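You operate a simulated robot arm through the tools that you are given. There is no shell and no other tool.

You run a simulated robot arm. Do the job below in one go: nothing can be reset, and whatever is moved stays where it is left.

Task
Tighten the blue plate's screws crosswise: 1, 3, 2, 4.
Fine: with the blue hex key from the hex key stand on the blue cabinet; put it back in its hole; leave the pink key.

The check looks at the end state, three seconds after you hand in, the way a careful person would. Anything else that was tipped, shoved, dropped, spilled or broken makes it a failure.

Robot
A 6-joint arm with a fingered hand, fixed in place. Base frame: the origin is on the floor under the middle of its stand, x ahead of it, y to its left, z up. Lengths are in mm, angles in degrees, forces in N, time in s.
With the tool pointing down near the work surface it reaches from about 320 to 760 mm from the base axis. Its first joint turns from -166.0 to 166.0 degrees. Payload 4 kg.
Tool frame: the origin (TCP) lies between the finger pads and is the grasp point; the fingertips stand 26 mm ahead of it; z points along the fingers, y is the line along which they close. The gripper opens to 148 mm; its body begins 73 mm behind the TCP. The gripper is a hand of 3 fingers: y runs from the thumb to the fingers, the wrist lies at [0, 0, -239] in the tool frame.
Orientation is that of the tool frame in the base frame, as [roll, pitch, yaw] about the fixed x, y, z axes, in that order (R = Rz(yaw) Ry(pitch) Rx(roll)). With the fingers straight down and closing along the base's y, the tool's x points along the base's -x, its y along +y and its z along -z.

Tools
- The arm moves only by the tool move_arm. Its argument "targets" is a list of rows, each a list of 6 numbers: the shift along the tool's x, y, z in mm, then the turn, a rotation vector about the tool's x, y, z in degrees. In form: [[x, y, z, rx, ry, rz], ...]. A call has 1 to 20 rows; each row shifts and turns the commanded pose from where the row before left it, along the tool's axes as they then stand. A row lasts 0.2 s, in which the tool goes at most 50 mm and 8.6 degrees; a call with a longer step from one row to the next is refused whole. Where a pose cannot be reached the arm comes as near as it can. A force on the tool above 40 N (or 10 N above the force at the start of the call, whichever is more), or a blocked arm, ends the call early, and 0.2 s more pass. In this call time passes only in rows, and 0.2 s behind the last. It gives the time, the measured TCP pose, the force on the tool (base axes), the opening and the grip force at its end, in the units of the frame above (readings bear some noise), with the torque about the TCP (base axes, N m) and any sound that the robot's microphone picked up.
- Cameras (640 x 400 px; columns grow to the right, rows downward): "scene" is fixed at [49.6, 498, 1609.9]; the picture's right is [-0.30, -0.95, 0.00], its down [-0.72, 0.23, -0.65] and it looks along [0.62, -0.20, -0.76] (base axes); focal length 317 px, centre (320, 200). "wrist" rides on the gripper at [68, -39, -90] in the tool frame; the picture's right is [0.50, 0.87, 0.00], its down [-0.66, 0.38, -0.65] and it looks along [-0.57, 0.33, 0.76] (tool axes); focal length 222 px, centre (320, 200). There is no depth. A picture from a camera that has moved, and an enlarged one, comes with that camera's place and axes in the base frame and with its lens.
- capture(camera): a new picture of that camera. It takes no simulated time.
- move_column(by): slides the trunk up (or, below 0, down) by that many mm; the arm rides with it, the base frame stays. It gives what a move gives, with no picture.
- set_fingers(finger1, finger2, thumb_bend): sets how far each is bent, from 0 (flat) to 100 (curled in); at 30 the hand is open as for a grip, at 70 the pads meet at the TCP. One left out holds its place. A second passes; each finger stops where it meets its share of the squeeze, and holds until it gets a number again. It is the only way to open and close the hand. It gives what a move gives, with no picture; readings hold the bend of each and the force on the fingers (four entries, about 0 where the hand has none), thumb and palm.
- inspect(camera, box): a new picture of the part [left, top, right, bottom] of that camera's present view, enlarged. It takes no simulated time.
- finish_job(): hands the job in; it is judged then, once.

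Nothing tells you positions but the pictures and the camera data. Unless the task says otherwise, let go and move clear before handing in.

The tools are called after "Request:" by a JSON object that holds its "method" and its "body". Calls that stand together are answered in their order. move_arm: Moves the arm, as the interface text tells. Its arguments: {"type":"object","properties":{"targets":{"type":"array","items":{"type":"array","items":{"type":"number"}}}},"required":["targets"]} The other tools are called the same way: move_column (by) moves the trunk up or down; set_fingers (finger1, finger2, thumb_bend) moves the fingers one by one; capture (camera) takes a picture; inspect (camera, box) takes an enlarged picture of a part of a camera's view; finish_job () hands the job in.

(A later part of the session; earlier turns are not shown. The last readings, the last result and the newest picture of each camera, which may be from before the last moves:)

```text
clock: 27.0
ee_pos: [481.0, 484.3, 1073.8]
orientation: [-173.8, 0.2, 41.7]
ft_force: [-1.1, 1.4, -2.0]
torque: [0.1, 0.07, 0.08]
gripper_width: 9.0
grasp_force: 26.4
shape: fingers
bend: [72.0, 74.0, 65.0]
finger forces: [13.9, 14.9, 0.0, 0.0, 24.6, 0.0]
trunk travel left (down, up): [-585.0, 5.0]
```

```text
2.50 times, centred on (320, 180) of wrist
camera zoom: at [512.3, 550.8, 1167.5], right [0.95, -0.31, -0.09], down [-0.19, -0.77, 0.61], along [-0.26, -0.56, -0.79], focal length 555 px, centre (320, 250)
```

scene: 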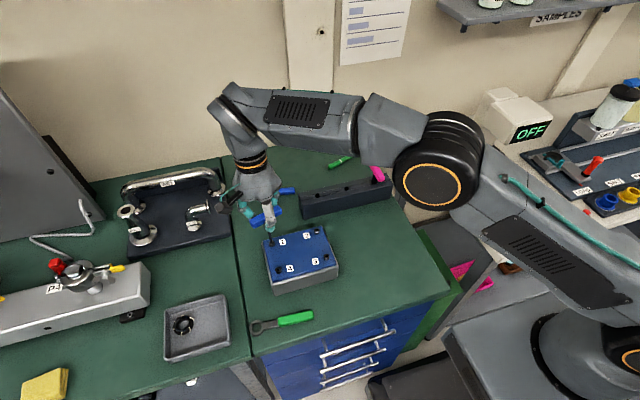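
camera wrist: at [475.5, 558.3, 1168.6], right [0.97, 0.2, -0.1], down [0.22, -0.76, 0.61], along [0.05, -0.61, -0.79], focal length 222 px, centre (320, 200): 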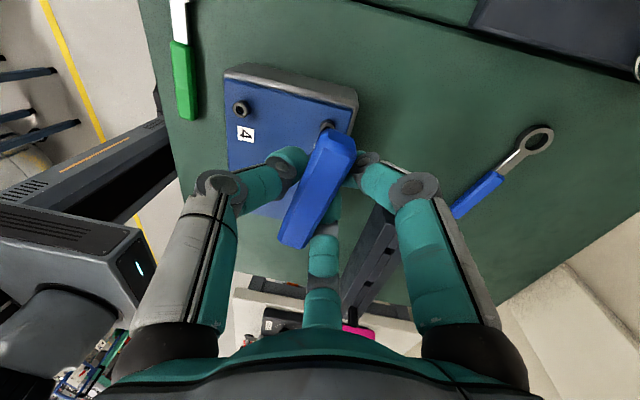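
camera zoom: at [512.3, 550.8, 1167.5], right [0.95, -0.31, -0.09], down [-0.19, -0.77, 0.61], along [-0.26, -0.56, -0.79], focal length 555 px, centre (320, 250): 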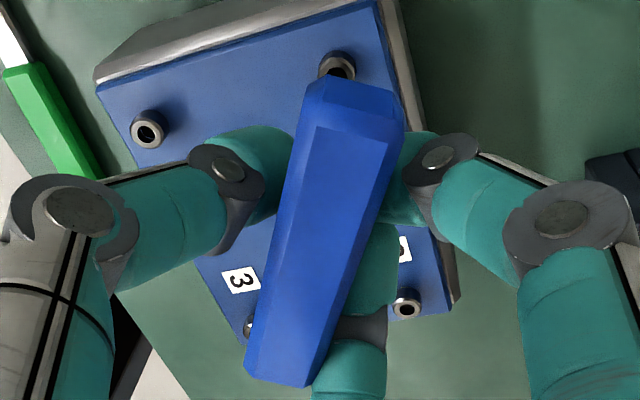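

Request:
{"method": "inspect", "body": {"camera": "scene", "box": [255, 210, 295, 250]}}

Request:
{"method": "inspect", "body": {"camera": "wrist", "box": [310, 110, 340, 135]}}

```text
10.00 times, centred on (275, 230) of scene
camera zoom: at [49.6, 498.0, 1609.9], right [-0.3, -0.95, 0.0], down [-0.72, 0.23, -0.65], along [0.62, -0.2, -0.76], focal length 3167 px, centre (770, -100)
```

zoom: 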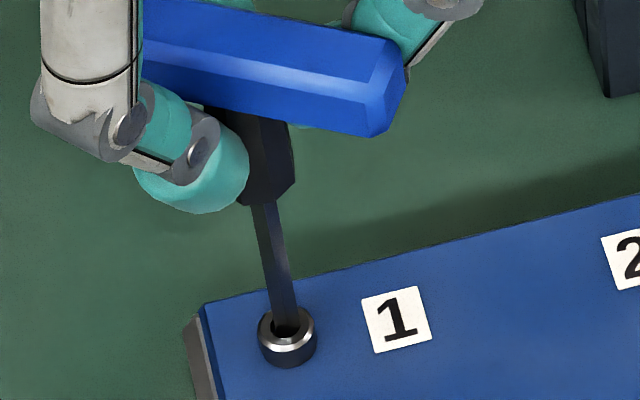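

```text
16.00 times, centred on (325, 122) of wrist
camera zoom: at [512.3, 550.8, 1167.5], right [0.95, -0.31, -0.09], down [-0.19, -0.77, 0.61], along [-0.26, -0.56, -0.79], focal length 3554 px, centre (240, 1440)
```

zoom: 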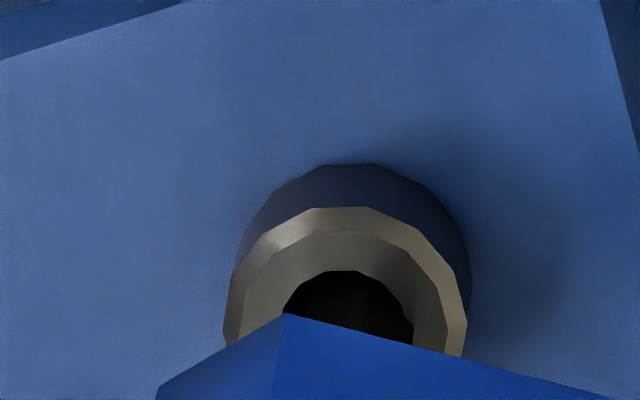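

The squeeze rose to about 26 N and the key is still seated and vertical. I'll continue turning with the stronger grip.

Request:
{"method": "move_arm", "body": {"targets": [[-0.42, 0.05, 0.5, 0, 0.64, 5.97], [-0.42, 0.05, 0.4, 0, 0.64, 5.97], [-0.42, 0.02, 0.2, 0, 0.64, 5.97]]}}

Request:
{"method": "inspect", "body": {"camera": "scene", "box": [255, 210, 295, 250]}}

Request:
{"method": "inspect", "body": {"camera": "wrist", "box": [270, 100, 370, 260]}}

```text
clock: 27.8
ee_pos: [480.7, 482.3, 1072.8]
orientation: [-173.9, 0.0, 23.7]
ft_force: [-1.1, 1.4, 1.1]
torque: [0.12, 0.06, 0.22]
gripper_width: 8.8
grasp_force: 27.4
shape: fingers
bend: [72.0, 75.0, 65.0]
finger forces: [14.4, 15.3, 0.1, 0.0, 25.1, 0.1]
trunk travel left (down, up): [-585.0, 5.0]
```

```text
10.00 times, centred on (275, 230) of scene
camera zoom: at [49.6, 498.0, 1609.9], right [-0.3, -0.95, 0.0], down [-0.72, 0.23, -0.65], along [0.62, -0.2, -0.76], focal length 3167 px, centre (770, -100)
```

zoom: 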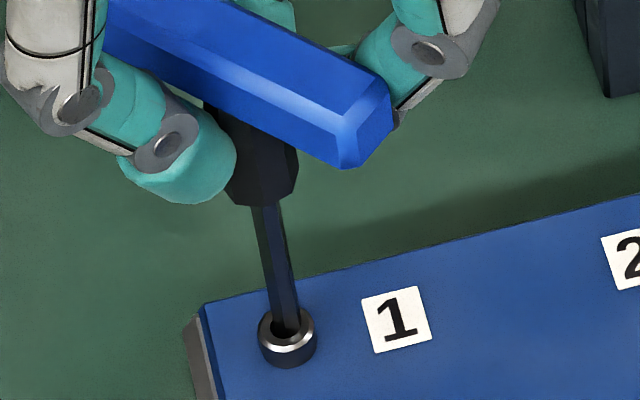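

```text
2.50 times, centred on (320, 180) of wrist
camera zoom: at [531.0, 537.1, 1166.1], right [0.8, -0.59, -0.09], down [-0.42, -0.67, 0.61], along [-0.42, -0.45, -0.79], focal length 555 px, centre (320, 250)
```

zoom: 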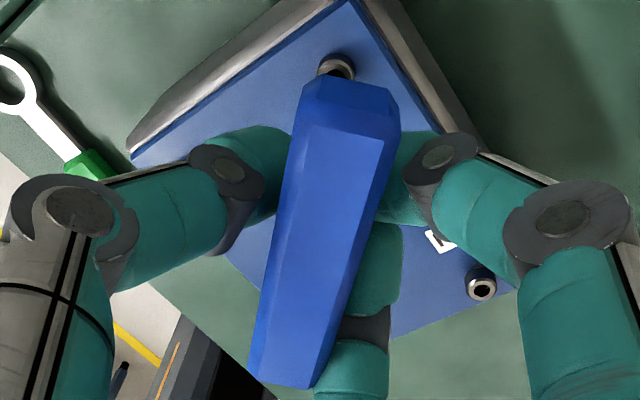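

Request:
{"method": "move_arm", "body": {"targets": [[-0.42, 0.02, 0.2, 0, 0.64, 5.97], [-0.42, 0.02, 0.2, 0, 0.64, 5.97]]}}

Request:
{"method": "inspect", "body": {"camera": "wrist", "box": [270, 100, 370, 260]}}

```text
clock: 28.4
ee_pos: [478.5, 483.7, 1071.4]
orientation: [-173.9, 0.1, 11.8]
ft_force: [0.9, 1.9, 3.8]
torque: [0.19, 0.03, 0.28]
gripper_width: 8.6
grasp_force: 28.1
shape: fingers
bend: [73.0, 75.0, 65.0]
finger forces: [15.0, 15.2, 0.0, 0.0, 26.3, 0.1]
trunk travel left (down, up): [-585.0, 5.0]
```

```text
2.50 times, centred on (320, 180) of wrist
camera zoom: at [539.7, 524.8, 1165.6], right [0.66, -0.74, -0.09], down [-0.55, -0.57, 0.61], along [-0.51, -0.35, -0.79], focal length 555 px, centre (320, 250)
```

zoom: 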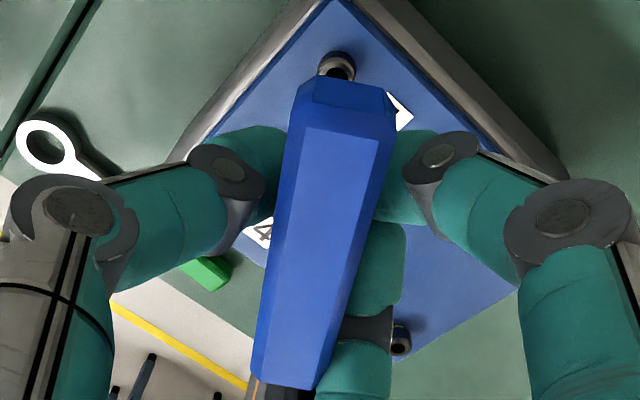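

Request:
{"method": "inspect", "body": {"camera": "scene", "box": [264, 224, 288, 248]}}

Request:
{"method": "inspect", "body": {"camera": "scene", "box": [264, 254, 288, 278]}}

Request:
{"method": "inspect", "body": {"camera": "scene", "box": [310, 220, 334, 244]}}

```text
16.00 times, centred on (276, 236) of scene
camera zoom: at [49.6, 498.0, 1609.9], right [-0.3, -0.95, 0.0], down [-0.72, 0.23, -0.65], along [0.62, -0.2, -0.76], focal length 5067 px, centre (1024, -376)
```

zoom: 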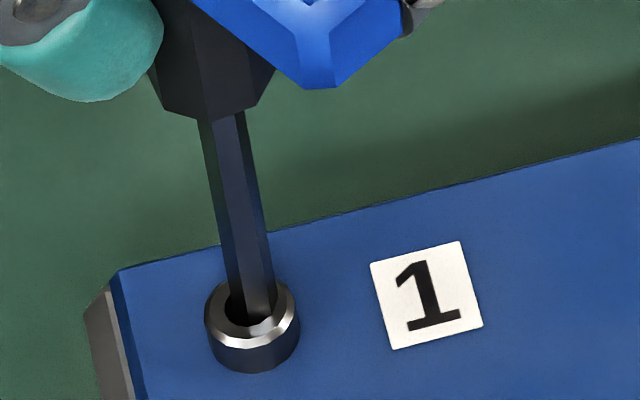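

```text
16.00 times, centred on (276, 266) of scene
camera zoom: at [49.6, 498.0, 1609.9], right [-0.3, -0.95, 0.0], down [-0.72, 0.23, -0.65], along [0.62, -0.2, -0.76], focal length 5067 px, centre (1024, -856)
```

zoom: 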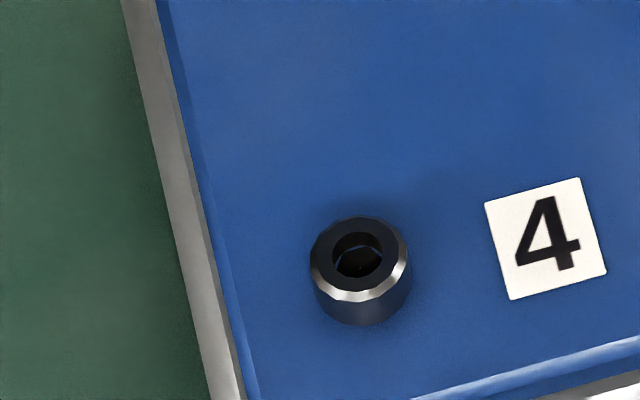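

```text
16.00 times, centred on (322, 232) of scene
camera zoom: at [49.6, 498.0, 1609.9], right [-0.3, -0.95, 0.0], down [-0.72, 0.23, -0.65], along [0.62, -0.2, -0.76], focal length 5067 px, centre (288, -312)
```

zoom: 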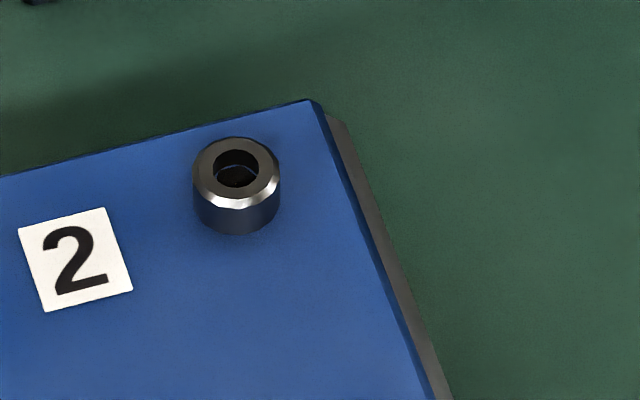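

Torque keeps climbing with angle (0.28 N·m) and the head has sunk about a millimetre, so it is tightening. I'll firm the grip a little more to reduce slip.

Request:
{"method": "set_fingers", "body": {"finger1": 94, "finger2": 94, "thumb_bend": 100}}

Request:
{"method": "inspect", "body": {"camera": "wrist", "box": [270, 100, 370, 260]}}

Request:
{"method": "inspect", "body": {"camera": "scene", "box": [255, 210, 295, 250]}}

```text
clock: 29.4
ee_pos: [479.3, 482.2, 1071.5]
orientation: [-173.9, 0.3, 11.7]
ft_force: [0.2, 1.7, -3.0]
torque: [0.11, 0.05, 0.21]
gripper_width: 8.2
grasp_force: 28.2
shape: fingers
bend: [74.0, 81.0, 61.0]
finger forces: [19.7, 8.8, 0.1, 0.1, 27.7, 0.0]
trunk travel left (down, up): [-585.0, 5.0]
```

```text
2.50 times, centred on (320, 180) of wrist
camera zoom: at [540.0, 524.9, 1165.1], right [0.66, -0.74, -0.09], down [-0.55, -0.57, 0.61], along [-0.51, -0.36, -0.79], focal length 555 px, centre (320, 250)
```

zoom: 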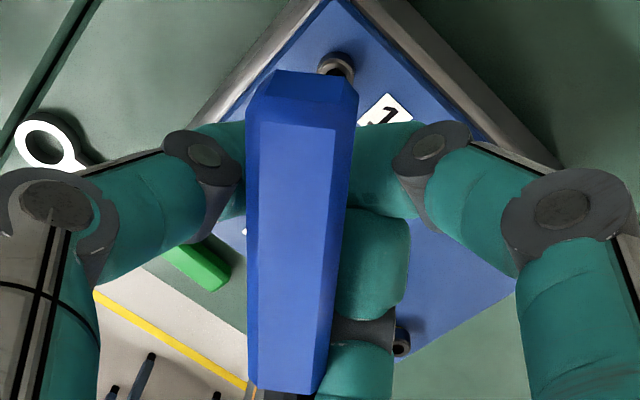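

```text
10.00 times, centred on (275, 230) of scene
camera zoom: at [49.6, 498.0, 1609.9], right [-0.3, -0.95, 0.0], down [-0.72, 0.23, -0.65], along [0.62, -0.2, -0.76], focal length 3167 px, centre (770, -100)
```

zoom: 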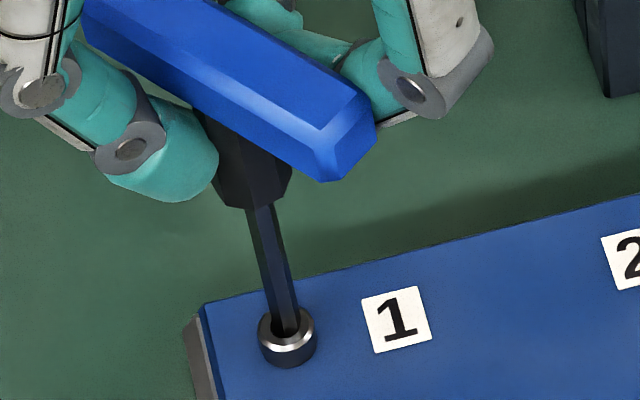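

The fingers act like springs, so the key's lag is elastic, and the handle is now yawed about 26° in the grip at about 0.2 N·m. I'll loosen the fingers slightly, keeping the key caged, then realign the hand with the handle for a better torque grip.

Request:
{"method": "set_fingers", "body": {"finger1": 62, "finger2": 66, "thumb_bend": 60}}

Request:
{"method": "inspect", "body": {"camera": "wrist", "box": [270, 100, 370, 260]}}

Request:
{"method": "inspect", "body": {"camera": "scene", "box": [255, 210, 295, 250]}}

```text
clock: 30.4
ee_pos: [479.6, 482.3, 1071.8]
orientation: [-173.9, 0.1, 11.8]
ft_force: [0.6, -0.8, 2.8]
torque: [-0.01, 0.03, 0.16]
gripper_width: 27.7
grasp_force: 3.4
shape: fingers
bend: [62.0, 68.0, 59.0]
finger forces: [0.0, 3.7, 0.0, 0.0, 3.2, 0.0]
trunk travel left (down, up): [-585.0, 5.0]
```

```text
2.50 times, centred on (320, 180) of wrist
camera zoom: at [539.9, 524.6, 1165.6], right [0.66, -0.74, -0.09], down [-0.55, -0.57, 0.61], along [-0.51, -0.36, -0.79], focal length 555 px, centre (320, 250)
```

zoom: 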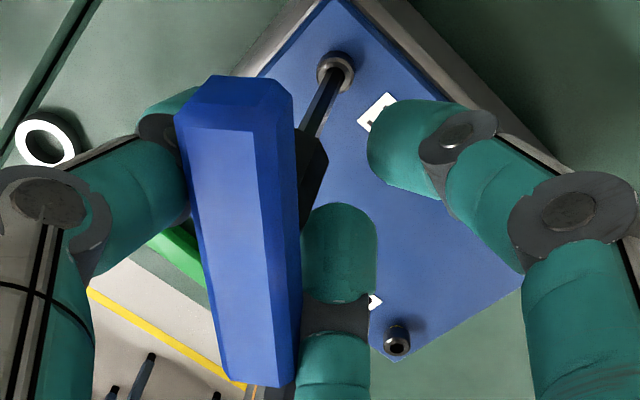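

```text
10.00 times, centred on (275, 230) of scene
camera zoom: at [49.6, 498.0, 1609.9], right [-0.3, -0.95, 0.0], down [-0.72, 0.23, -0.65], along [0.62, -0.2, -0.76], focal length 3167 px, centre (770, -100)
```

zoom: 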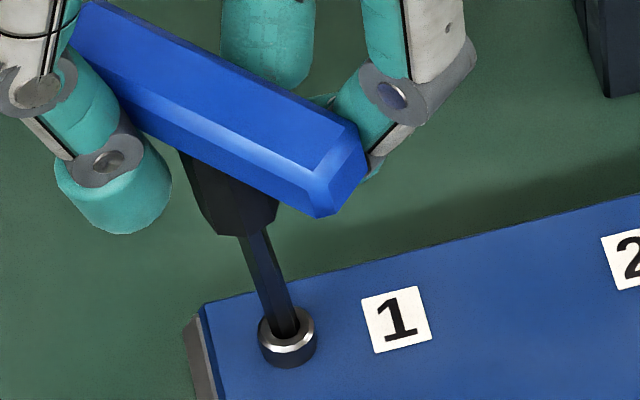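

The key leans against the thumb, caged but still in the socket. I'll open finger 1 a bit and rotate the hand back about 29° about the screw axis to line up with the handle.

Request:
{"method": "set_fingers", "body": {"finger1": 52}}

Request:
{"method": "move_arm", "body": {"targets": [[0.5, -0.07, 0, 0, -0.77, -7.21], [0.5, -0.07, 0, 0, -0.77, -7.21]]}}

Request:
{"method": "inspect", "body": {"camera": "wrist", "box": [270, 100, 370, 260]}}

Request:
{"method": "inspect", "body": {"camera": "scene", "box": [255, 210, 295, 250]}}

```text
clock: 31.4
ee_pos: [480.4, 481.8, 1071.2]
orientation: [-173.9, 0.2, 11.7]
ft_force: [0.1, -0.5, 3.1]
torque: [0.01, 0.04, 0.2]
gripper_width: 43.8
grasp_force: 3.5
shape: fingers
bend: [52.0, 68.0, 59.0]
finger forces: [0.0, 3.8, 0.0, 0.1, 3.2, 0.0]
trunk travel left (down, up): [-585.0, 5.0]
```

```text
clock: 32.0
ee_pos: [480.3, 483.1, 1072.0]
orientation: [-173.7, 0.2, 26.3]
ft_force: [0.0, -0.4, 1.6]
torque: [0.03, -0.01, 0.15]
gripper_width: 43.8
grasp_force: 2.1
shape: fingers
bend: [52.0, 68.0, 59.0]
finger forces: [0.0, 2.6, 0.1, 0.0, 2.2, 0.0]
trunk travel left (down, up): [-585.0, 5.0]
```

```text
2.50 times, centred on (320, 180) of wrist
camera zoom: at [527.9, 538.8, 1165.7], right [0.83, -0.55, -0.09], down [-0.39, -0.69, 0.61], along [-0.4, -0.47, -0.79], focal length 555 px, centre (320, 250)
```

zoom: 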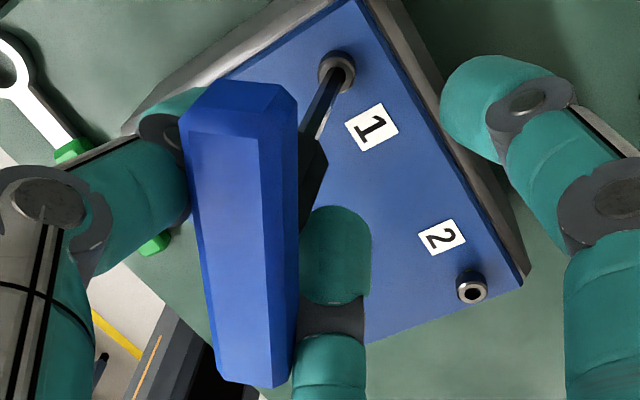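

```text
10.00 times, centred on (275, 230) of scene
camera zoom: at [49.6, 498.0, 1609.9], right [-0.3, -0.95, 0.0], down [-0.72, 0.23, -0.65], along [0.62, -0.2, -0.76], focal length 3167 px, centre (770, -100)
```

zoom: 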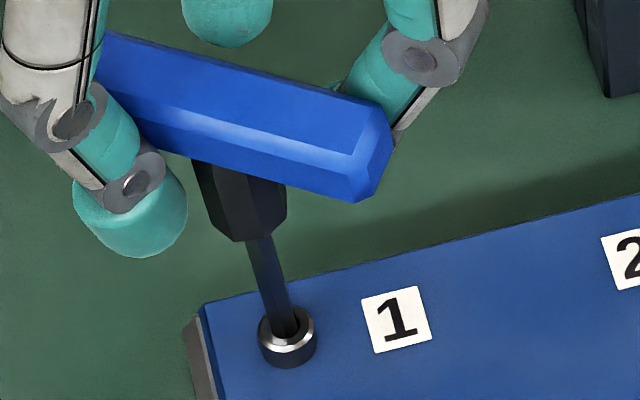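

Request:
{"method": "move_arm", "body": {"targets": [[0.5, -0.07, 0, 0, -0.77, -7.21], [0.5, -0.07, 0, 0, -0.77, -7.21]]}}

Request:
{"method": "inspect", "body": {"camera": "wrist", "box": [270, 100, 370, 260]}}

Request:
{"method": "inspect", "body": {"camera": "scene", "box": [255, 210, 295, 250]}}

```text
clock: 32.6
ee_pos: [479.3, 484.1, 1073.4]
orientation: [-173.8, 0.2, 40.8]
ft_force: [1.3, -0.9, 0.8]
torque: [0.02, 0.04, 0.08]
gripper_width: 43.4
grasp_force: 1.7
shape: fingers
bend: [52.0, 67.0, 60.0]
finger forces: [0.0, 1.4, 0.1, 0.0, 1.2, 0.0]
trunk travel left (down, up): [-585.0, 5.0]
```

```text
2.50 times, centred on (320, 180) of wrist
camera zoom: at [513.7, 550.0, 1165.8], right [0.94, -0.32, -0.09], down [-0.2, -0.77, 0.61], along [-0.27, -0.56, -0.79], focal length 555 px, centre (320, 250)
```

zoom: 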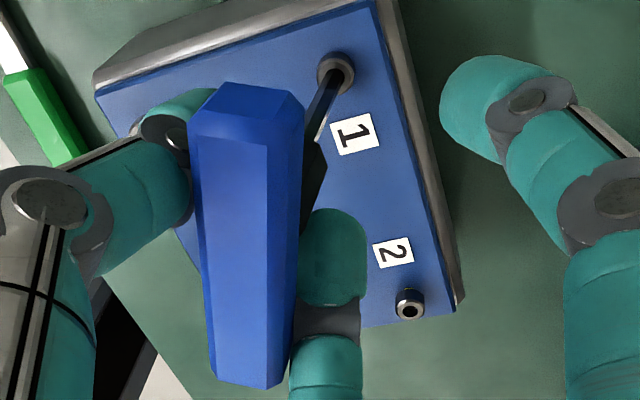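

```text
10.00 times, centred on (275, 230) of scene
camera zoom: at [49.6, 498.0, 1609.9], right [-0.3, -0.95, 0.0], down [-0.72, 0.23, -0.65], along [0.62, -0.2, -0.76], focal length 3167 px, centre (770, -100)
```

zoom: 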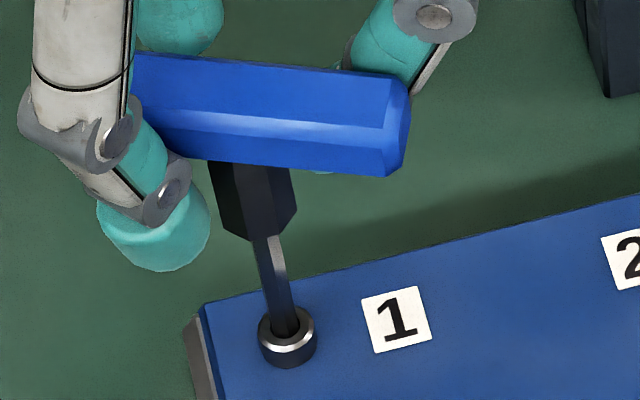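

The handle swung back with the hand, probably through the hex play. I'll close gently with matched fingers to stand the key upright again.

Request:
{"method": "set_fingers", "body": {"finger1": 66, "finger2": 66, "thumb_bend": 72}}

Request:
{"method": "inspect", "body": {"camera": "wrist", "box": [270, 100, 370, 260]}}

Request:
{"method": "inspect", "body": {"camera": "scene", "box": [255, 210, 295, 250]}}

```text
clock: 33.6
ee_pos: [481.4, 483.3, 1072.3]
orientation: [-173.8, 0.1, 40.8]
ft_force: [0.0, 1.3, -1.2]
torque: [0.01, -0.03, 0.11]
gripper_width: 9.7
grasp_force: 5.6
shape: fingers
bend: [66.0, 63.0, 68.0]
finger forces: [0.1, 5.6, 0.0, 0.0, 6.1, 0.0]
trunk travel left (down, up): [-585.0, 5.0]
```

```text
2.50 times, centred on (320, 180) of wrist
camera zoom: at [513.7, 550.1, 1165.7], right [0.94, -0.33, -0.09], down [-0.2, -0.77, 0.61], along [-0.27, -0.56, -0.79], focal length 555 px, centre (320, 250)
```

zoom: 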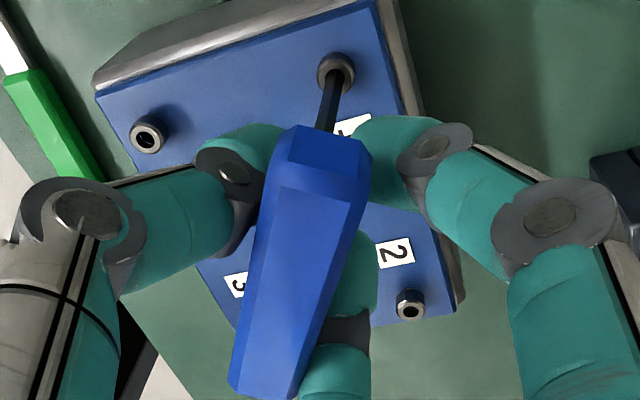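

```text
10.00 times, centred on (275, 230) of scene
camera zoom: at [49.6, 498.0, 1609.9], right [-0.3, -0.95, 0.0], down [-0.72, 0.23, -0.65], along [0.62, -0.2, -0.76], focal length 3167 px, centre (770, -100)
```

zoom: 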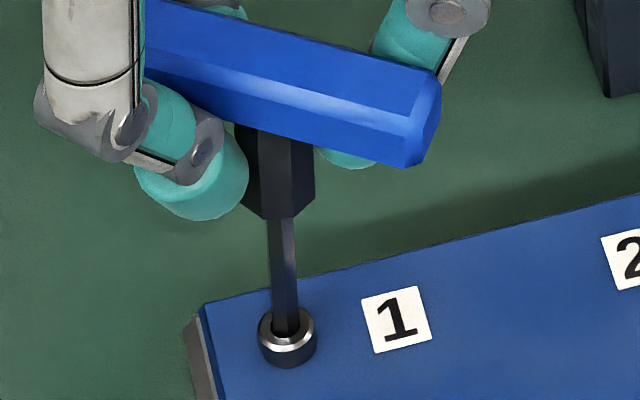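

The handle slid along the fingers and the key leans along its bar. Finger 2 and the thumb now hold it as an offset pair, which suits torque, so I'll shift the hand 11 mm along the bar to bring the shank upright.

Request:
{"method": "move_arm", "body": {"targets": [[3.7, 0, 0, 0, 0, 0], [3.7, 0, 0, 0, 0, 0], [3.6, 0, 0, 0, 0, 0]]}}

Request:
{"method": "inspect", "body": {"camera": "wrist", "box": [270, 100, 370, 260]}}

Request:
{"method": "inspect", "body": {"camera": "scene", "box": [255, 210, 295, 250]}}

```text
clock: 34.4
ee_pos: [489.6, 490.3, 1072.0]
orientation: [-173.8, 0.2, 40.7]
ft_force: [0.6, -0.5, -0.3]
torque: [-0.14, 0.0, 0.15]
gripper_width: 8.6
grasp_force: 5.2
shape: fingers
bend: [66.0, 63.0, 68.0]
finger forces: [0.1, 5.8, 0.1, 0.1, 6.0, 0.0]
trunk travel left (down, up): [-585.0, 5.0]
```

```text
2.50 times, centred on (320, 180) of wrist
camera zoom: at [521.9, 556.6, 1165.2], right [0.94, -0.33, -0.09], down [-0.2, -0.76, 0.61], along [-0.27, -0.56, -0.79], focal length 555 px, centre (320, 250)
```

zoom: 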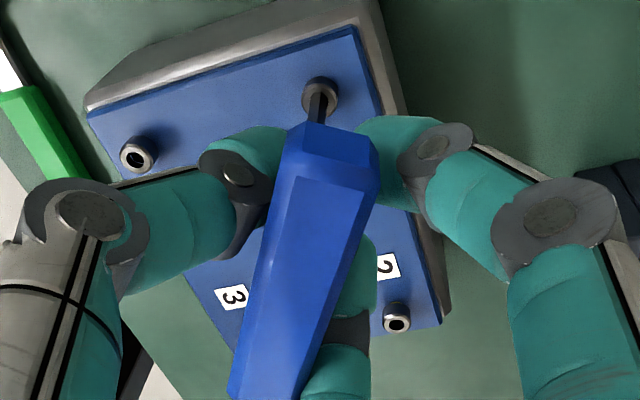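

```text
10.00 times, centred on (275, 230) of scene
camera zoom: at [49.6, 498.0, 1609.9], right [-0.3, -0.95, 0.0], down [-0.72, 0.23, -0.65], along [0.62, -0.2, -0.76], focal length 3167 px, centre (770, -100)
```

zoom: 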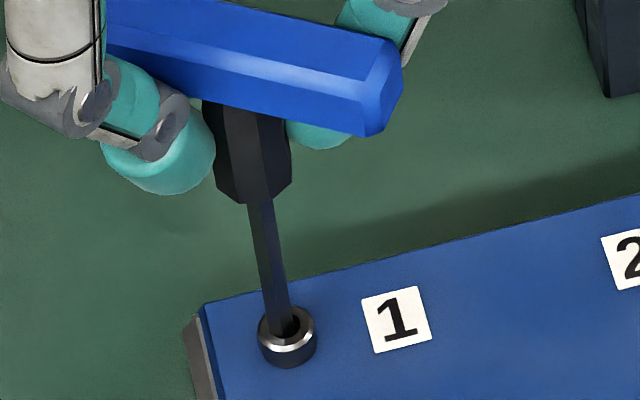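

Request:
{"method": "move_arm", "body": {"targets": [[0.7, 0, 0.8, 0, 0, 0], [0.7, 0, 0.8, 0, 0, 0]]}}

Request:
{"method": "inspect", "body": {"camera": "scene", "box": [262, 222, 286, 248]}}

Request:
{"method": "inspect", "body": {"camera": "wrist", "box": [306, 120, 336, 150]}}

```text
clock: 35.0
ee_pos: [490.6, 491.6, 1070.5]
orientation: [-173.8, 0.1, 40.6]
ft_force: [-1.7, -1.8, 0.1]
torque: [-0.14, -0.02, 0.15]
gripper_width: 8.5
grasp_force: 6.1
shape: fingers
bend: [66.0, 63.0, 68.0]
finger forces: [0.1, 6.1, 0.1, 0.0, 5.9, 0.0]
trunk travel left (down, up): [-585.0, 5.0]
```

```text
15.38 times, centred on (274, 235) of scene
camera zoom: at [49.6, 498.0, 1609.9], right [-0.3, -0.95, 0.0], down [-0.72, 0.23, -0.65], along [0.62, -0.2, -0.76], focal length 4872 px, centre (1028, -338)
```

zoom: 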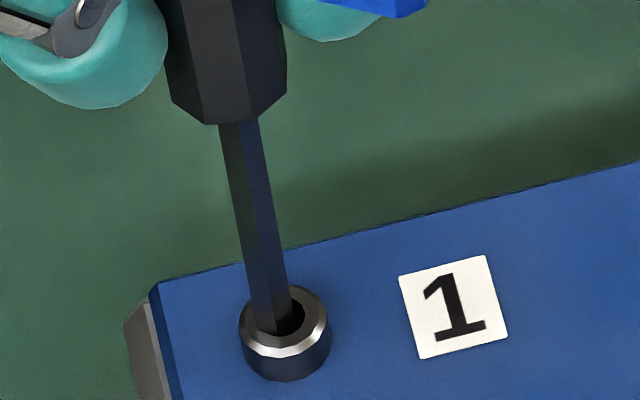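

```text
13.33 times, centred on (321, 135) of wrist
camera zoom: at [523.5, 557.5, 1164.5], right [0.94, -0.33, -0.09], down [-0.2, -0.77, 0.61], along [-0.27, -0.56, -0.79], focal length 2962 px, centre (307, 1067)
```

zoom: 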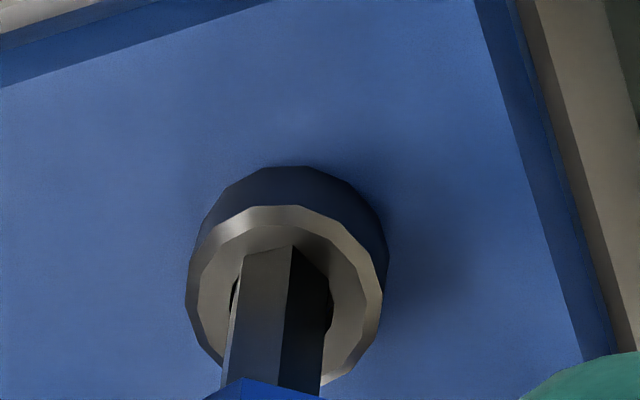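

Request:
{"method": "inspect", "body": {"camera": "wrist", "box": [312, 130, 328, 146]}}

Request:
{"method": "inspect", "body": {"camera": "scene", "box": [270, 234, 282, 246]}}

Request:
{"method": "capture", "body": {"camera": "wrist"}}

```text
16.00 times, centred on (320, 138) of wrist
camera zoom: at [523.5, 557.5, 1164.5], right [0.94, -0.33, -0.09], down [-0.2, -0.77, 0.61], along [-0.27, -0.56, -0.79], focal length 3554 px, centre (320, 1192)
```

zoom: 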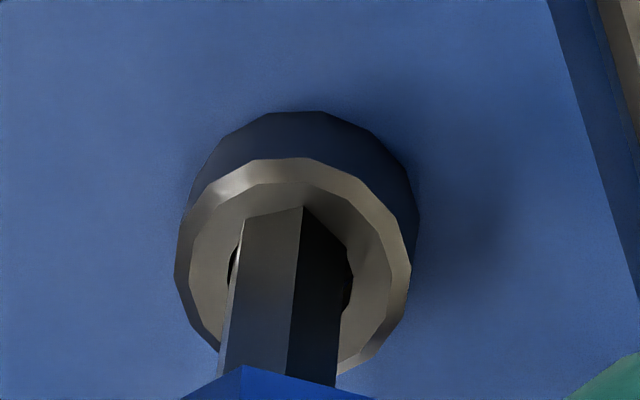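

```text
16.00 times, centred on (276, 240) of scene
camera zoom: at [49.6, 498.0, 1609.9], right [-0.3, -0.95, 0.0], down [-0.72, 0.23, -0.65], along [0.62, -0.2, -0.76], focal length 5067 px, centre (1024, -440)
```

zoom: 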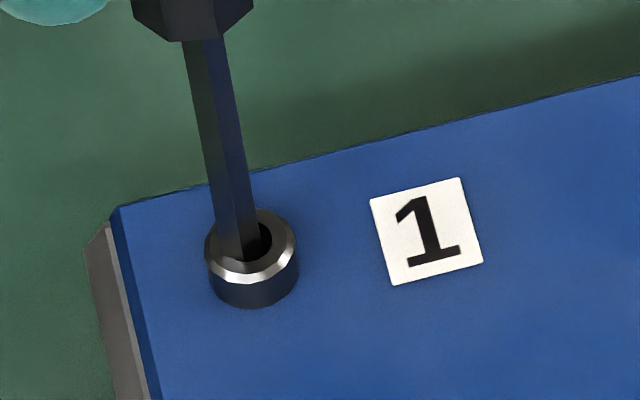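

```text
taken
camera wrist: at [523.5, 557.5, 1164.5], right [0.94, -0.33, -0.09], down [-0.2, -0.77, 0.61], along [-0.27, -0.56, -0.79], focal length 222 px, centre (320, 200)
```

wrist: 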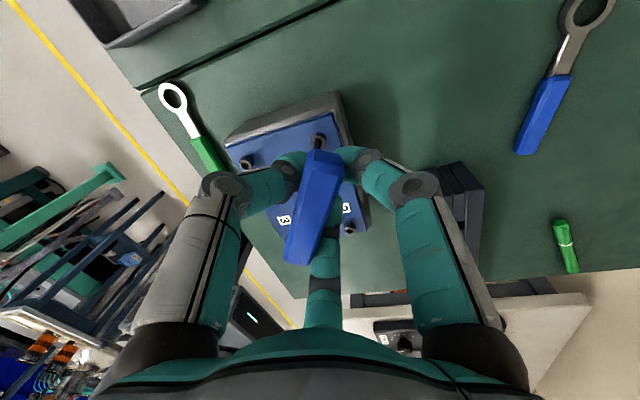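

The tip has lifted out and is sitting on the ring's edge, about 1.2 mm toward +y of the hole. I'll nudge it back over the hole with a light downward push.

Request:
{"method": "move_arm", "body": {"targets": [[-0.6, 0.95, 0.2, 0, 0, 0]]}}

Request:
{"method": "inspect", "body": {"camera": "wrist", "box": [312, 130, 328, 146]}}

Request:
{"method": "inspect", "body": {"camera": "scene", "box": [270, 234, 282, 246]}}

```text
clock: 35.4
ee_pos: [490.6, 490.0, 1070.0]
orientation: [-173.9, 0.1, 40.7]
ft_force: [-0.3, -0.4, 2.5]
torque: [-0.13, 0.04, 0.16]
gripper_width: 8.3
grasp_force: 6.1
shape: fingers
bend: [66.0, 63.0, 69.0]
finger forces: [0.0, 5.9, 0.0, 0.1, 6.0, 0.1]
trunk travel left (down, up): [-585.0, 5.0]
```

```text
16.00 times, centred on (320, 138) of wrist
camera zoom: at [523.0, 556.4, 1164.1], right [0.94, -0.33, -0.09], down [-0.2, -0.77, 0.61], along [-0.27, -0.56, -0.79], focal length 3554 px, centre (320, 1192)
```

zoom: 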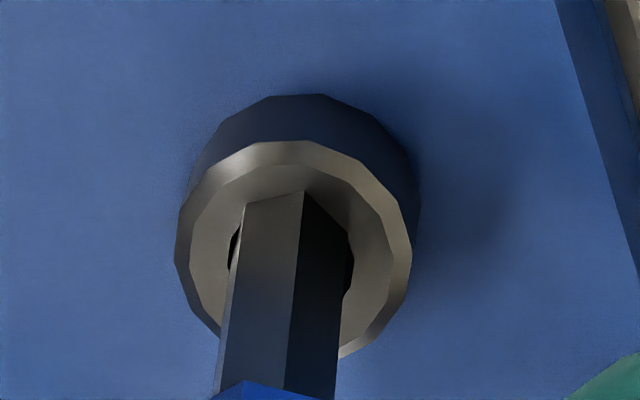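

```text
16.00 times, centred on (276, 240) of scene
camera zoom: at [49.6, 498.0, 1609.9], right [-0.3, -0.95, 0.0], down [-0.72, 0.23, -0.65], along [0.62, -0.2, -0.76], focal length 5067 px, centre (1024, -440)
```

zoom: 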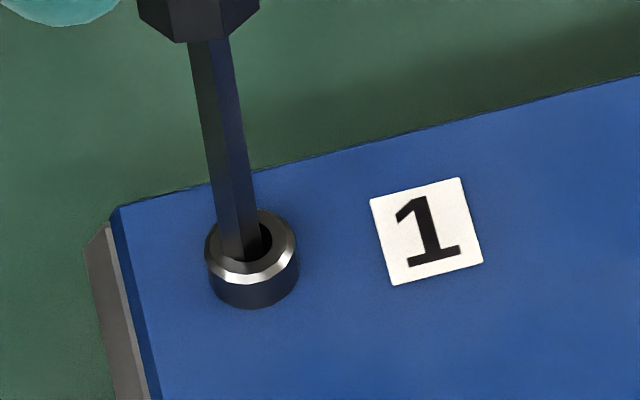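

The external torque has tracked a single elastic curve (0.13→0.28→0.15 N·m). That means screw 1 reached its end stop at about 130–140° of turn and I was only pressing against the stop. I'll ease the hand back to unload, then restore a three-finger grip.

Request:
{"method": "move_arm", "body": {"targets": [[0.41, -1.41, 0.14, 0, -0.77, -7.16]]}}

Request:
{"method": "inspect", "body": {"camera": "wrist", "box": [270, 100, 370, 260]}}

Request:
{"method": "inspect", "body": {"camera": "scene", "box": [255, 210, 295, 250]}}

```text
clock: 35.8
ee_pos: [489.1, 491.3, 1070.6]
orientation: [-173.8, 0.1, 48.0]
ft_force: [0.4, -0.7, 0.8]
torque: [-0.08, -0.01, 0.09]
gripper_width: 8.0
grasp_force: 6.0
shape: fingers
bend: [66.0, 63.0, 69.0]
finger forces: [0.1, 5.6, 0.1, 0.0, 5.6, 0.0]
trunk travel left (down, up): [-585.0, 5.0]
```

```text
2.50 times, centred on (320, 180) of wrist
camera zoom: at [513.7, 561.7, 1164.2], right [0.97, -0.21, -0.09], down [-0.11, -0.79, 0.61], along [-0.2, -0.58, -0.79], focal length 555 px, centre (320, 250)
```

zoom: 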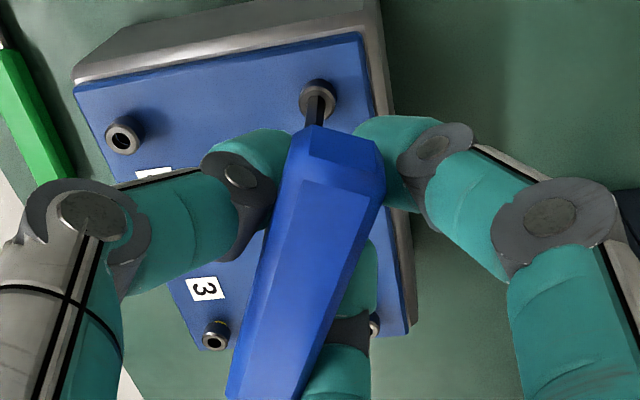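

```text
10.00 times, centred on (275, 230) of scene
camera zoom: at [49.6, 498.0, 1609.9], right [-0.3, -0.95, 0.0], down [-0.72, 0.23, -0.65], along [0.62, -0.2, -0.76], focal length 3167 px, centre (770, -100)
```

zoom: 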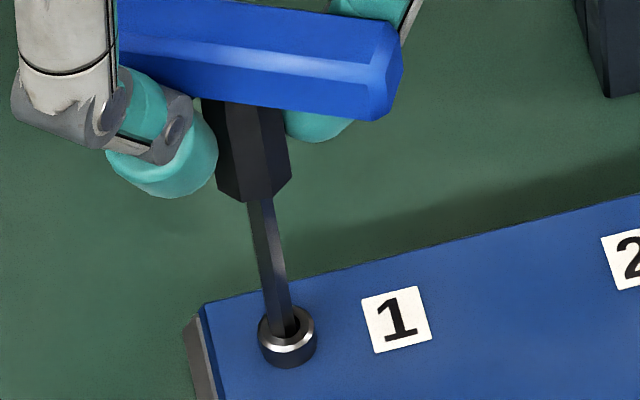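

Request:
{"method": "move_arm", "body": {"targets": [[0.41, -1.41, 0.14, 0, -0.77, -7.16]]}}

Request:
{"method": "inspect", "body": {"camera": "wrist", "box": [270, 100, 370, 260]}}

Request:
{"method": "inspect", "body": {"camera": "wrist", "box": [312, 130, 328, 146]}}

Request:
{"method": "inspect", "body": {"camera": "scene", "box": [270, 234, 282, 246]}}

```text
clock: 36.2
ee_pos: [489.5, 492.4, 1070.3]
orientation: [-173.8, 0.2, 55.2]
ft_force: [-0.1, -0.5, 2.0]
torque: [-0.09, -0.02, 0.02]
gripper_width: 7.4
grasp_force: 5.3
shape: fingers
bend: [66.0, 63.0, 69.0]
finger forces: [0.0, 5.4, 0.0, 0.0, 5.1, 0.0]
trunk travel left (down, up): [-585.0, 5.0]
```

```text
2.50 times, centred on (320, 180) of wrist
camera zoom: at [504.4, 565.6, 1163.9], right [0.99, -0.08, -0.09], down [-0.01, -0.79, 0.61], along [-0.12, -0.61, -0.79], focal length 555 px, centre (320, 250)
```

zoom: 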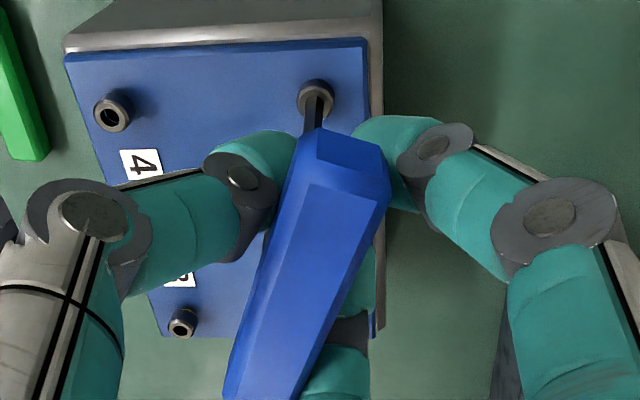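

```text
16.00 times, centred on (320, 138) of wrist
camera zoom: at [504.4, 565.6, 1163.9], right [0.99, -0.08, -0.09], down [-0.01, -0.79, 0.61], along [-0.12, -0.61, -0.79], focal length 3554 px, centre (320, 1192)
```

zoom: 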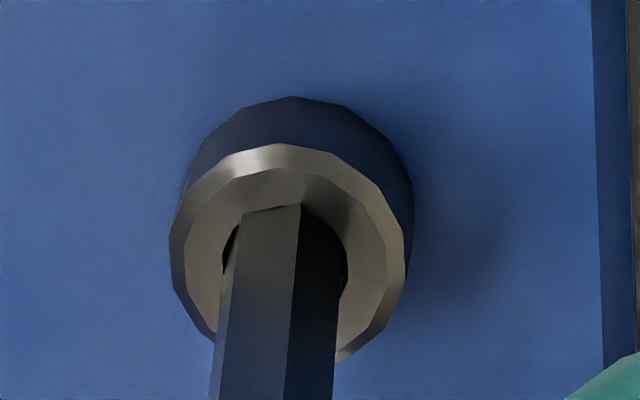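

```text
16.00 times, centred on (276, 240) of scene
camera zoom: at [49.6, 498.0, 1609.9], right [-0.3, -0.95, 0.0], down [-0.72, 0.23, -0.65], along [0.62, -0.2, -0.76], focal length 5067 px, centre (1024, -440)
```

zoom: 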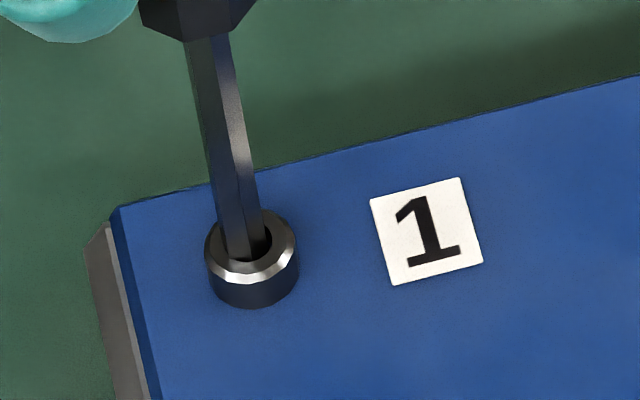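

With the hand turned back, the torque is about zero at roughly 135° of key rotation, so screw 1 is seated on its stop. I'll lift a few millimetres to disengage and bring finger 1 in for a three-point grip.

Request:
{"method": "move_arm", "body": {"targets": [[0, -0.2, -2.5, 0, 0, 0], [0, -0.2, -2.5, 0, 0, 0]]}}

Request:
{"method": "inspect", "body": {"camera": "wrist", "box": [270, 100, 370, 260]}}

Request:
{"method": "inspect", "body": {"camera": "scene", "box": [262, 222, 286, 248]}}

```text
clock: 36.8
ee_pos: [488.4, 493.1, 1074.5]
orientation: [-173.8, 0.1, 55.3]
ft_force: [-0.8, 0.1, -5.2]
torque: [-0.01, -0.09, 0.09]
gripper_width: 7.7
grasp_force: 5.0
shape: fingers
bend: [66.0, 63.0, 69.0]
finger forces: [0.1, 5.2, 0.1, 0.0, 5.8, 0.1]
trunk travel left (down, up): [-585.0, 5.0]
```

```text
2.50 times, centred on (320, 180) of wrist
camera zoom: at [503.7, 565.3, 1168.1], right [0.99, -0.08, -0.1], down [-0.01, -0.79, 0.61], along [-0.12, -0.61, -0.79], focal length 555 px, centre (320, 250)
```

zoom: 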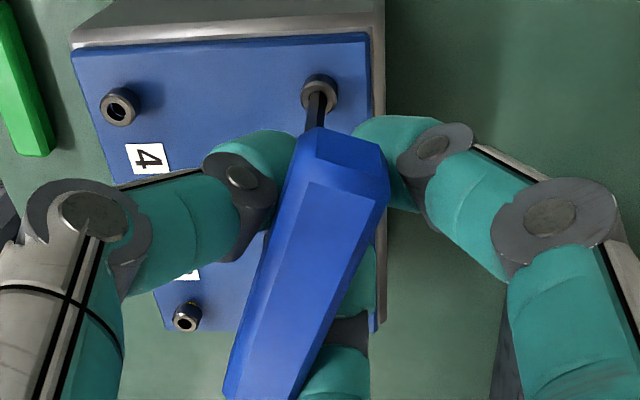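

```text
15.38 times, centred on (274, 235) of scene
camera zoom: at [49.6, 498.0, 1609.9], right [-0.3, -0.95, 0.0], down [-0.72, 0.23, -0.65], along [0.62, -0.2, -0.76], focal length 4872 px, centre (1028, -338)
```

zoom: 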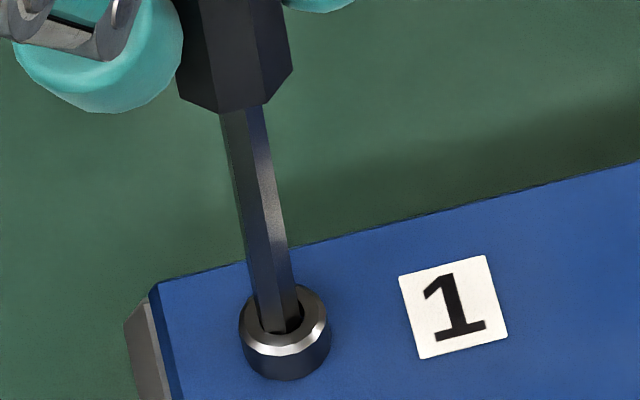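

Request:
{"method": "inspect", "body": {"camera": "wrist", "box": [312, 128, 328, 144]}}

Request:
{"method": "inspect", "body": {"camera": "scene", "box": [270, 236, 280, 246]}}

```text
16.00 times, centred on (320, 136) of wrist
camera zoom: at [503.7, 565.3, 1168.1], right [0.99, -0.08, -0.1], down [-0.01, -0.79, 0.61], along [-0.12, -0.61, -0.79], focal length 3554 px, centre (320, 1224)
```

zoom: 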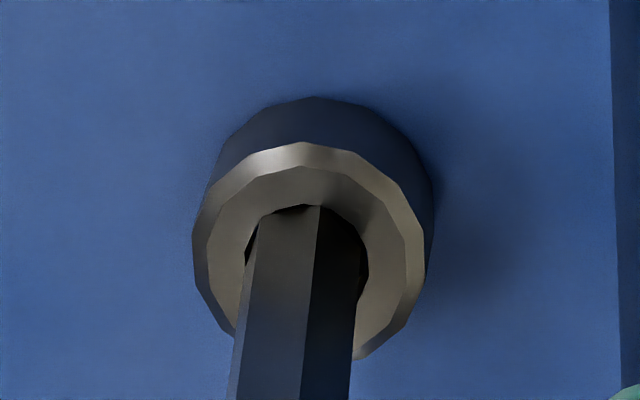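

```text
16.00 times, centred on (275, 241) of scene
camera zoom: at [49.6, 498.0, 1609.9], right [-0.3, -0.95, 0.0], down [-0.72, 0.23, -0.65], along [0.62, -0.2, -0.76], focal length 5067 px, centre (1040, -456)
```

zoom: 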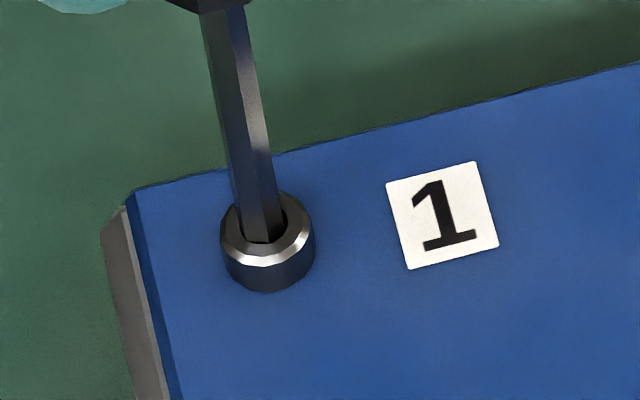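

The key is actually still in the socket, held by friction from the leftover torque. I'll turn back a few more degrees to unload it before lifting.

Request:
{"method": "move_arm", "body": {"targets": [[0.41, -1.41, 0.5, 0, -0.77, -7.16]]}}

Request:
{"method": "inspect", "body": {"camera": "wrist", "box": [270, 100, 370, 260]}}

Request:
{"method": "inspect", "body": {"camera": "scene", "box": [255, 210, 295, 250]}}

```text
clock: 37.2
ee_pos: [487.6, 494.8, 1075.2]
orientation: [-173.8, 0.1, 62.3]
ft_force: [0.5, -1.5, -5.1]
torque: [-0.04, -0.11, 0.09]
gripper_width: 7.5
grasp_force: 4.9
shape: fingers
bend: [66.0, 63.0, 69.0]
finger forces: [0.1, 4.5, 0.0, 0.1, 5.3, 0.0]
trunk travel left (down, up): [-585.0, 5.0]
```

```text
2.50 times, centred on (320, 180) of wrist
camera zoom: at [493.4, 567.7, 1168.7], right [0.99, 0.04, -0.1], down [0.09, -0.79, 0.61], along [-0.05, -0.62, -0.79], focal length 555 px, centre (320, 250)
```

zoom: 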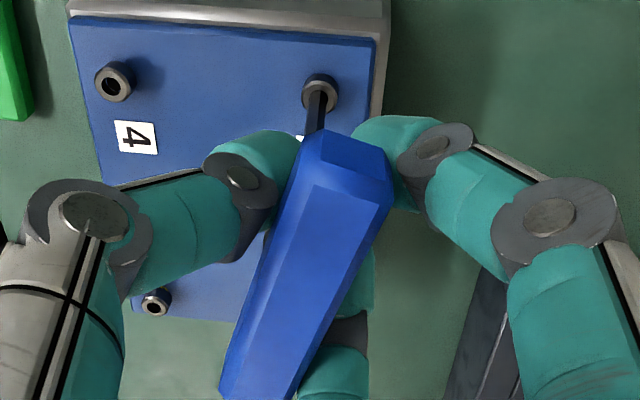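

```text
10.00 times, centred on (275, 230) of scene
camera zoom: at [49.6, 498.0, 1609.9], right [-0.3, -0.95, 0.0], down [-0.72, 0.23, -0.65], along [0.62, -0.2, -0.76], focal length 3167 px, centre (770, -100)
```

zoom: 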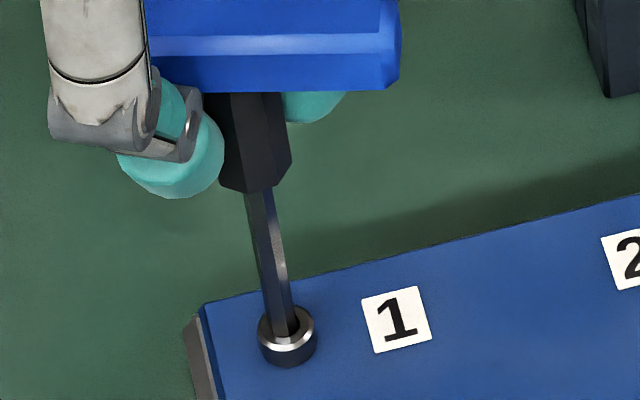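

Request:
{"method": "move_arm", "body": {"targets": [[0, 0.2, 2, 0, 0, 0]]}}

Request:
{"method": "move_arm", "body": {"targets": [[0.41, -1.41, 0.2, 0, -0.77, -7.16]]}}

Request:
{"method": "inspect", "body": {"camera": "scene", "box": [255, 210, 295, 250]}}

Request:
{"method": "inspect", "body": {"camera": "wrist", "box": [312, 128, 328, 144]}}

```text
clock: 37.6
ee_pos: [487.5, 494.2, 1072.9]
orientation: [-173.8, 0.1, 62.4]
ft_force: [-0.3, -0.6, -4.5]
torque: [-0.07, -0.04, 0.02]
gripper_width: 7.7
grasp_force: 4.9
shape: fingers
bend: [66.0, 63.0, 69.0]
finger forces: [0.1, 4.6, 0.0, 0.0, 4.9, 0.1]
trunk travel left (down, up): [-585.0, 5.0]
```

```text
clock: 38.0
ee_pos: [486.6, 496.0, 1073.5]
orientation: [-173.7, 0.1, 69.7]
ft_force: [-0.6, -0.9, -3.0]
torque: [-0.05, -0.06, 0.06]
gripper_width: 7.3
grasp_force: 4.4
shape: fingers
bend: [66.0, 62.0, 69.0]
finger forces: [0.1, 4.7, 0.0, 0.0, 4.6, 0.0]
trunk travel left (down, up): [-585.0, 5.0]
```

```text
10.00 times, centred on (275, 230) of scene
camera zoom: at [49.6, 498.0, 1609.9], right [-0.3, -0.95, 0.0], down [-0.72, 0.23, -0.65], along [0.62, -0.2, -0.76], focal length 3167 px, centre (770, -100)
```

zoom: 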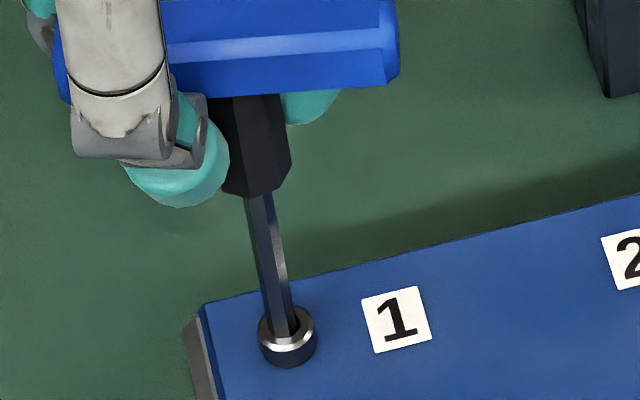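

```text
16.00 times, centred on (320, 136) of wrist
camera zoom: at [483.5, 569.2, 1166.7], right [0.98, 0.17, -0.1], down [0.19, -0.77, 0.61], along [0.03, -0.62, -0.79], focal length 3554 px, centre (320, 1224)
```

zoom: 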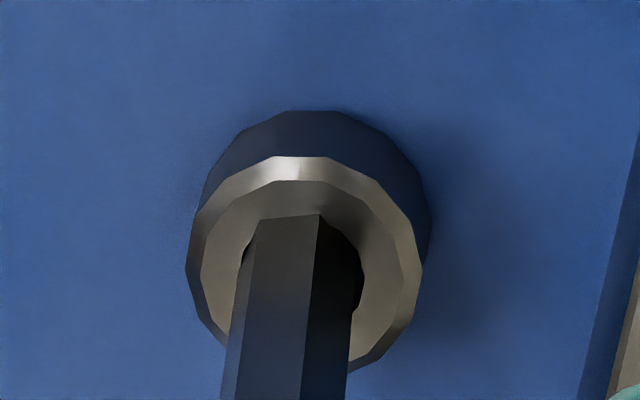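

The hand is now nearly aligned with the handle (about 6° off), but it sits 11 mm off-centre along the bar. I'll loosen slightly, slide the hand back along the bar, and take a centred three-finger grip.

Request:
{"method": "set_fingers", "body": {"finger1": 63, "finger2": 62, "thumb_bend": 67}}

Request:
{"method": "inspect", "body": {"camera": "wrist", "box": [270, 100, 370, 260]}}

Request:
{"method": "inspect", "body": {"camera": "scene", "box": [255, 210, 295, 250]}}

```text
clock: 39.0
ee_pos: [487.2, 495.1, 1072.8]
orientation: [-173.9, 0.0, 69.6]
ft_force: [1.0, 0.3, -1.2]
torque: [-0.02, -0.05, 0.04]
gripper_width: 14.5
grasp_force: 1.4
shape: fingers
bend: [63.0, 62.0, 67.0]
finger forces: [0.0, 0.7, 0.0, 0.0, 1.2, 0.0]
trunk travel left (down, up): [-585.0, 5.0]
```

```text
2.50 times, centred on (320, 180) of wrist
camera zoom: at [483.5, 569.1, 1166.8], right [0.98, 0.17, -0.1], down [0.19, -0.77, 0.61], along [0.03, -0.62, -0.79], focal length 555 px, centre (320, 250)
```

zoom: 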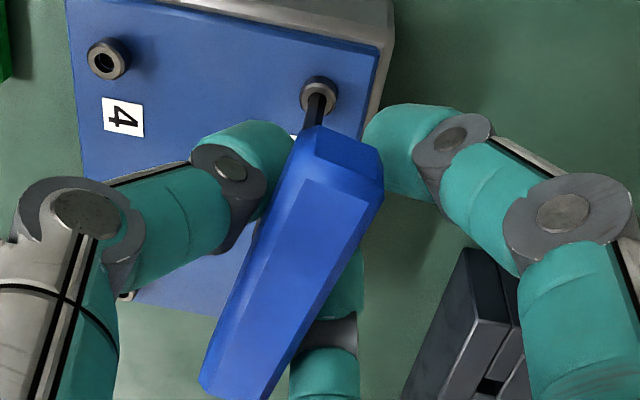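

```text
10.00 times, centred on (275, 230) of scene
camera zoom: at [49.6, 498.0, 1609.9], right [-0.3, -0.95, 0.0], down [-0.72, 0.23, -0.65], along [0.62, -0.2, -0.76], focal length 3167 px, centre (770, -100)
```

zoom: 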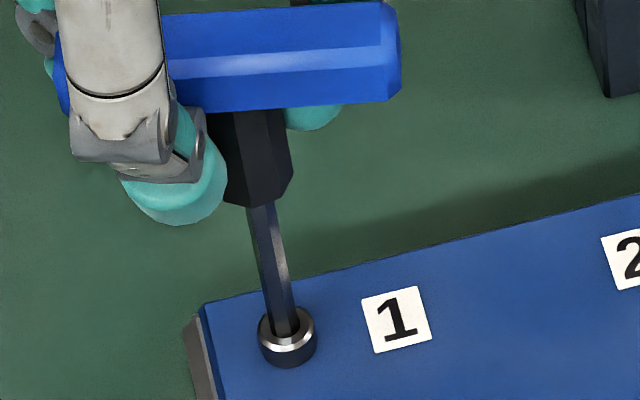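

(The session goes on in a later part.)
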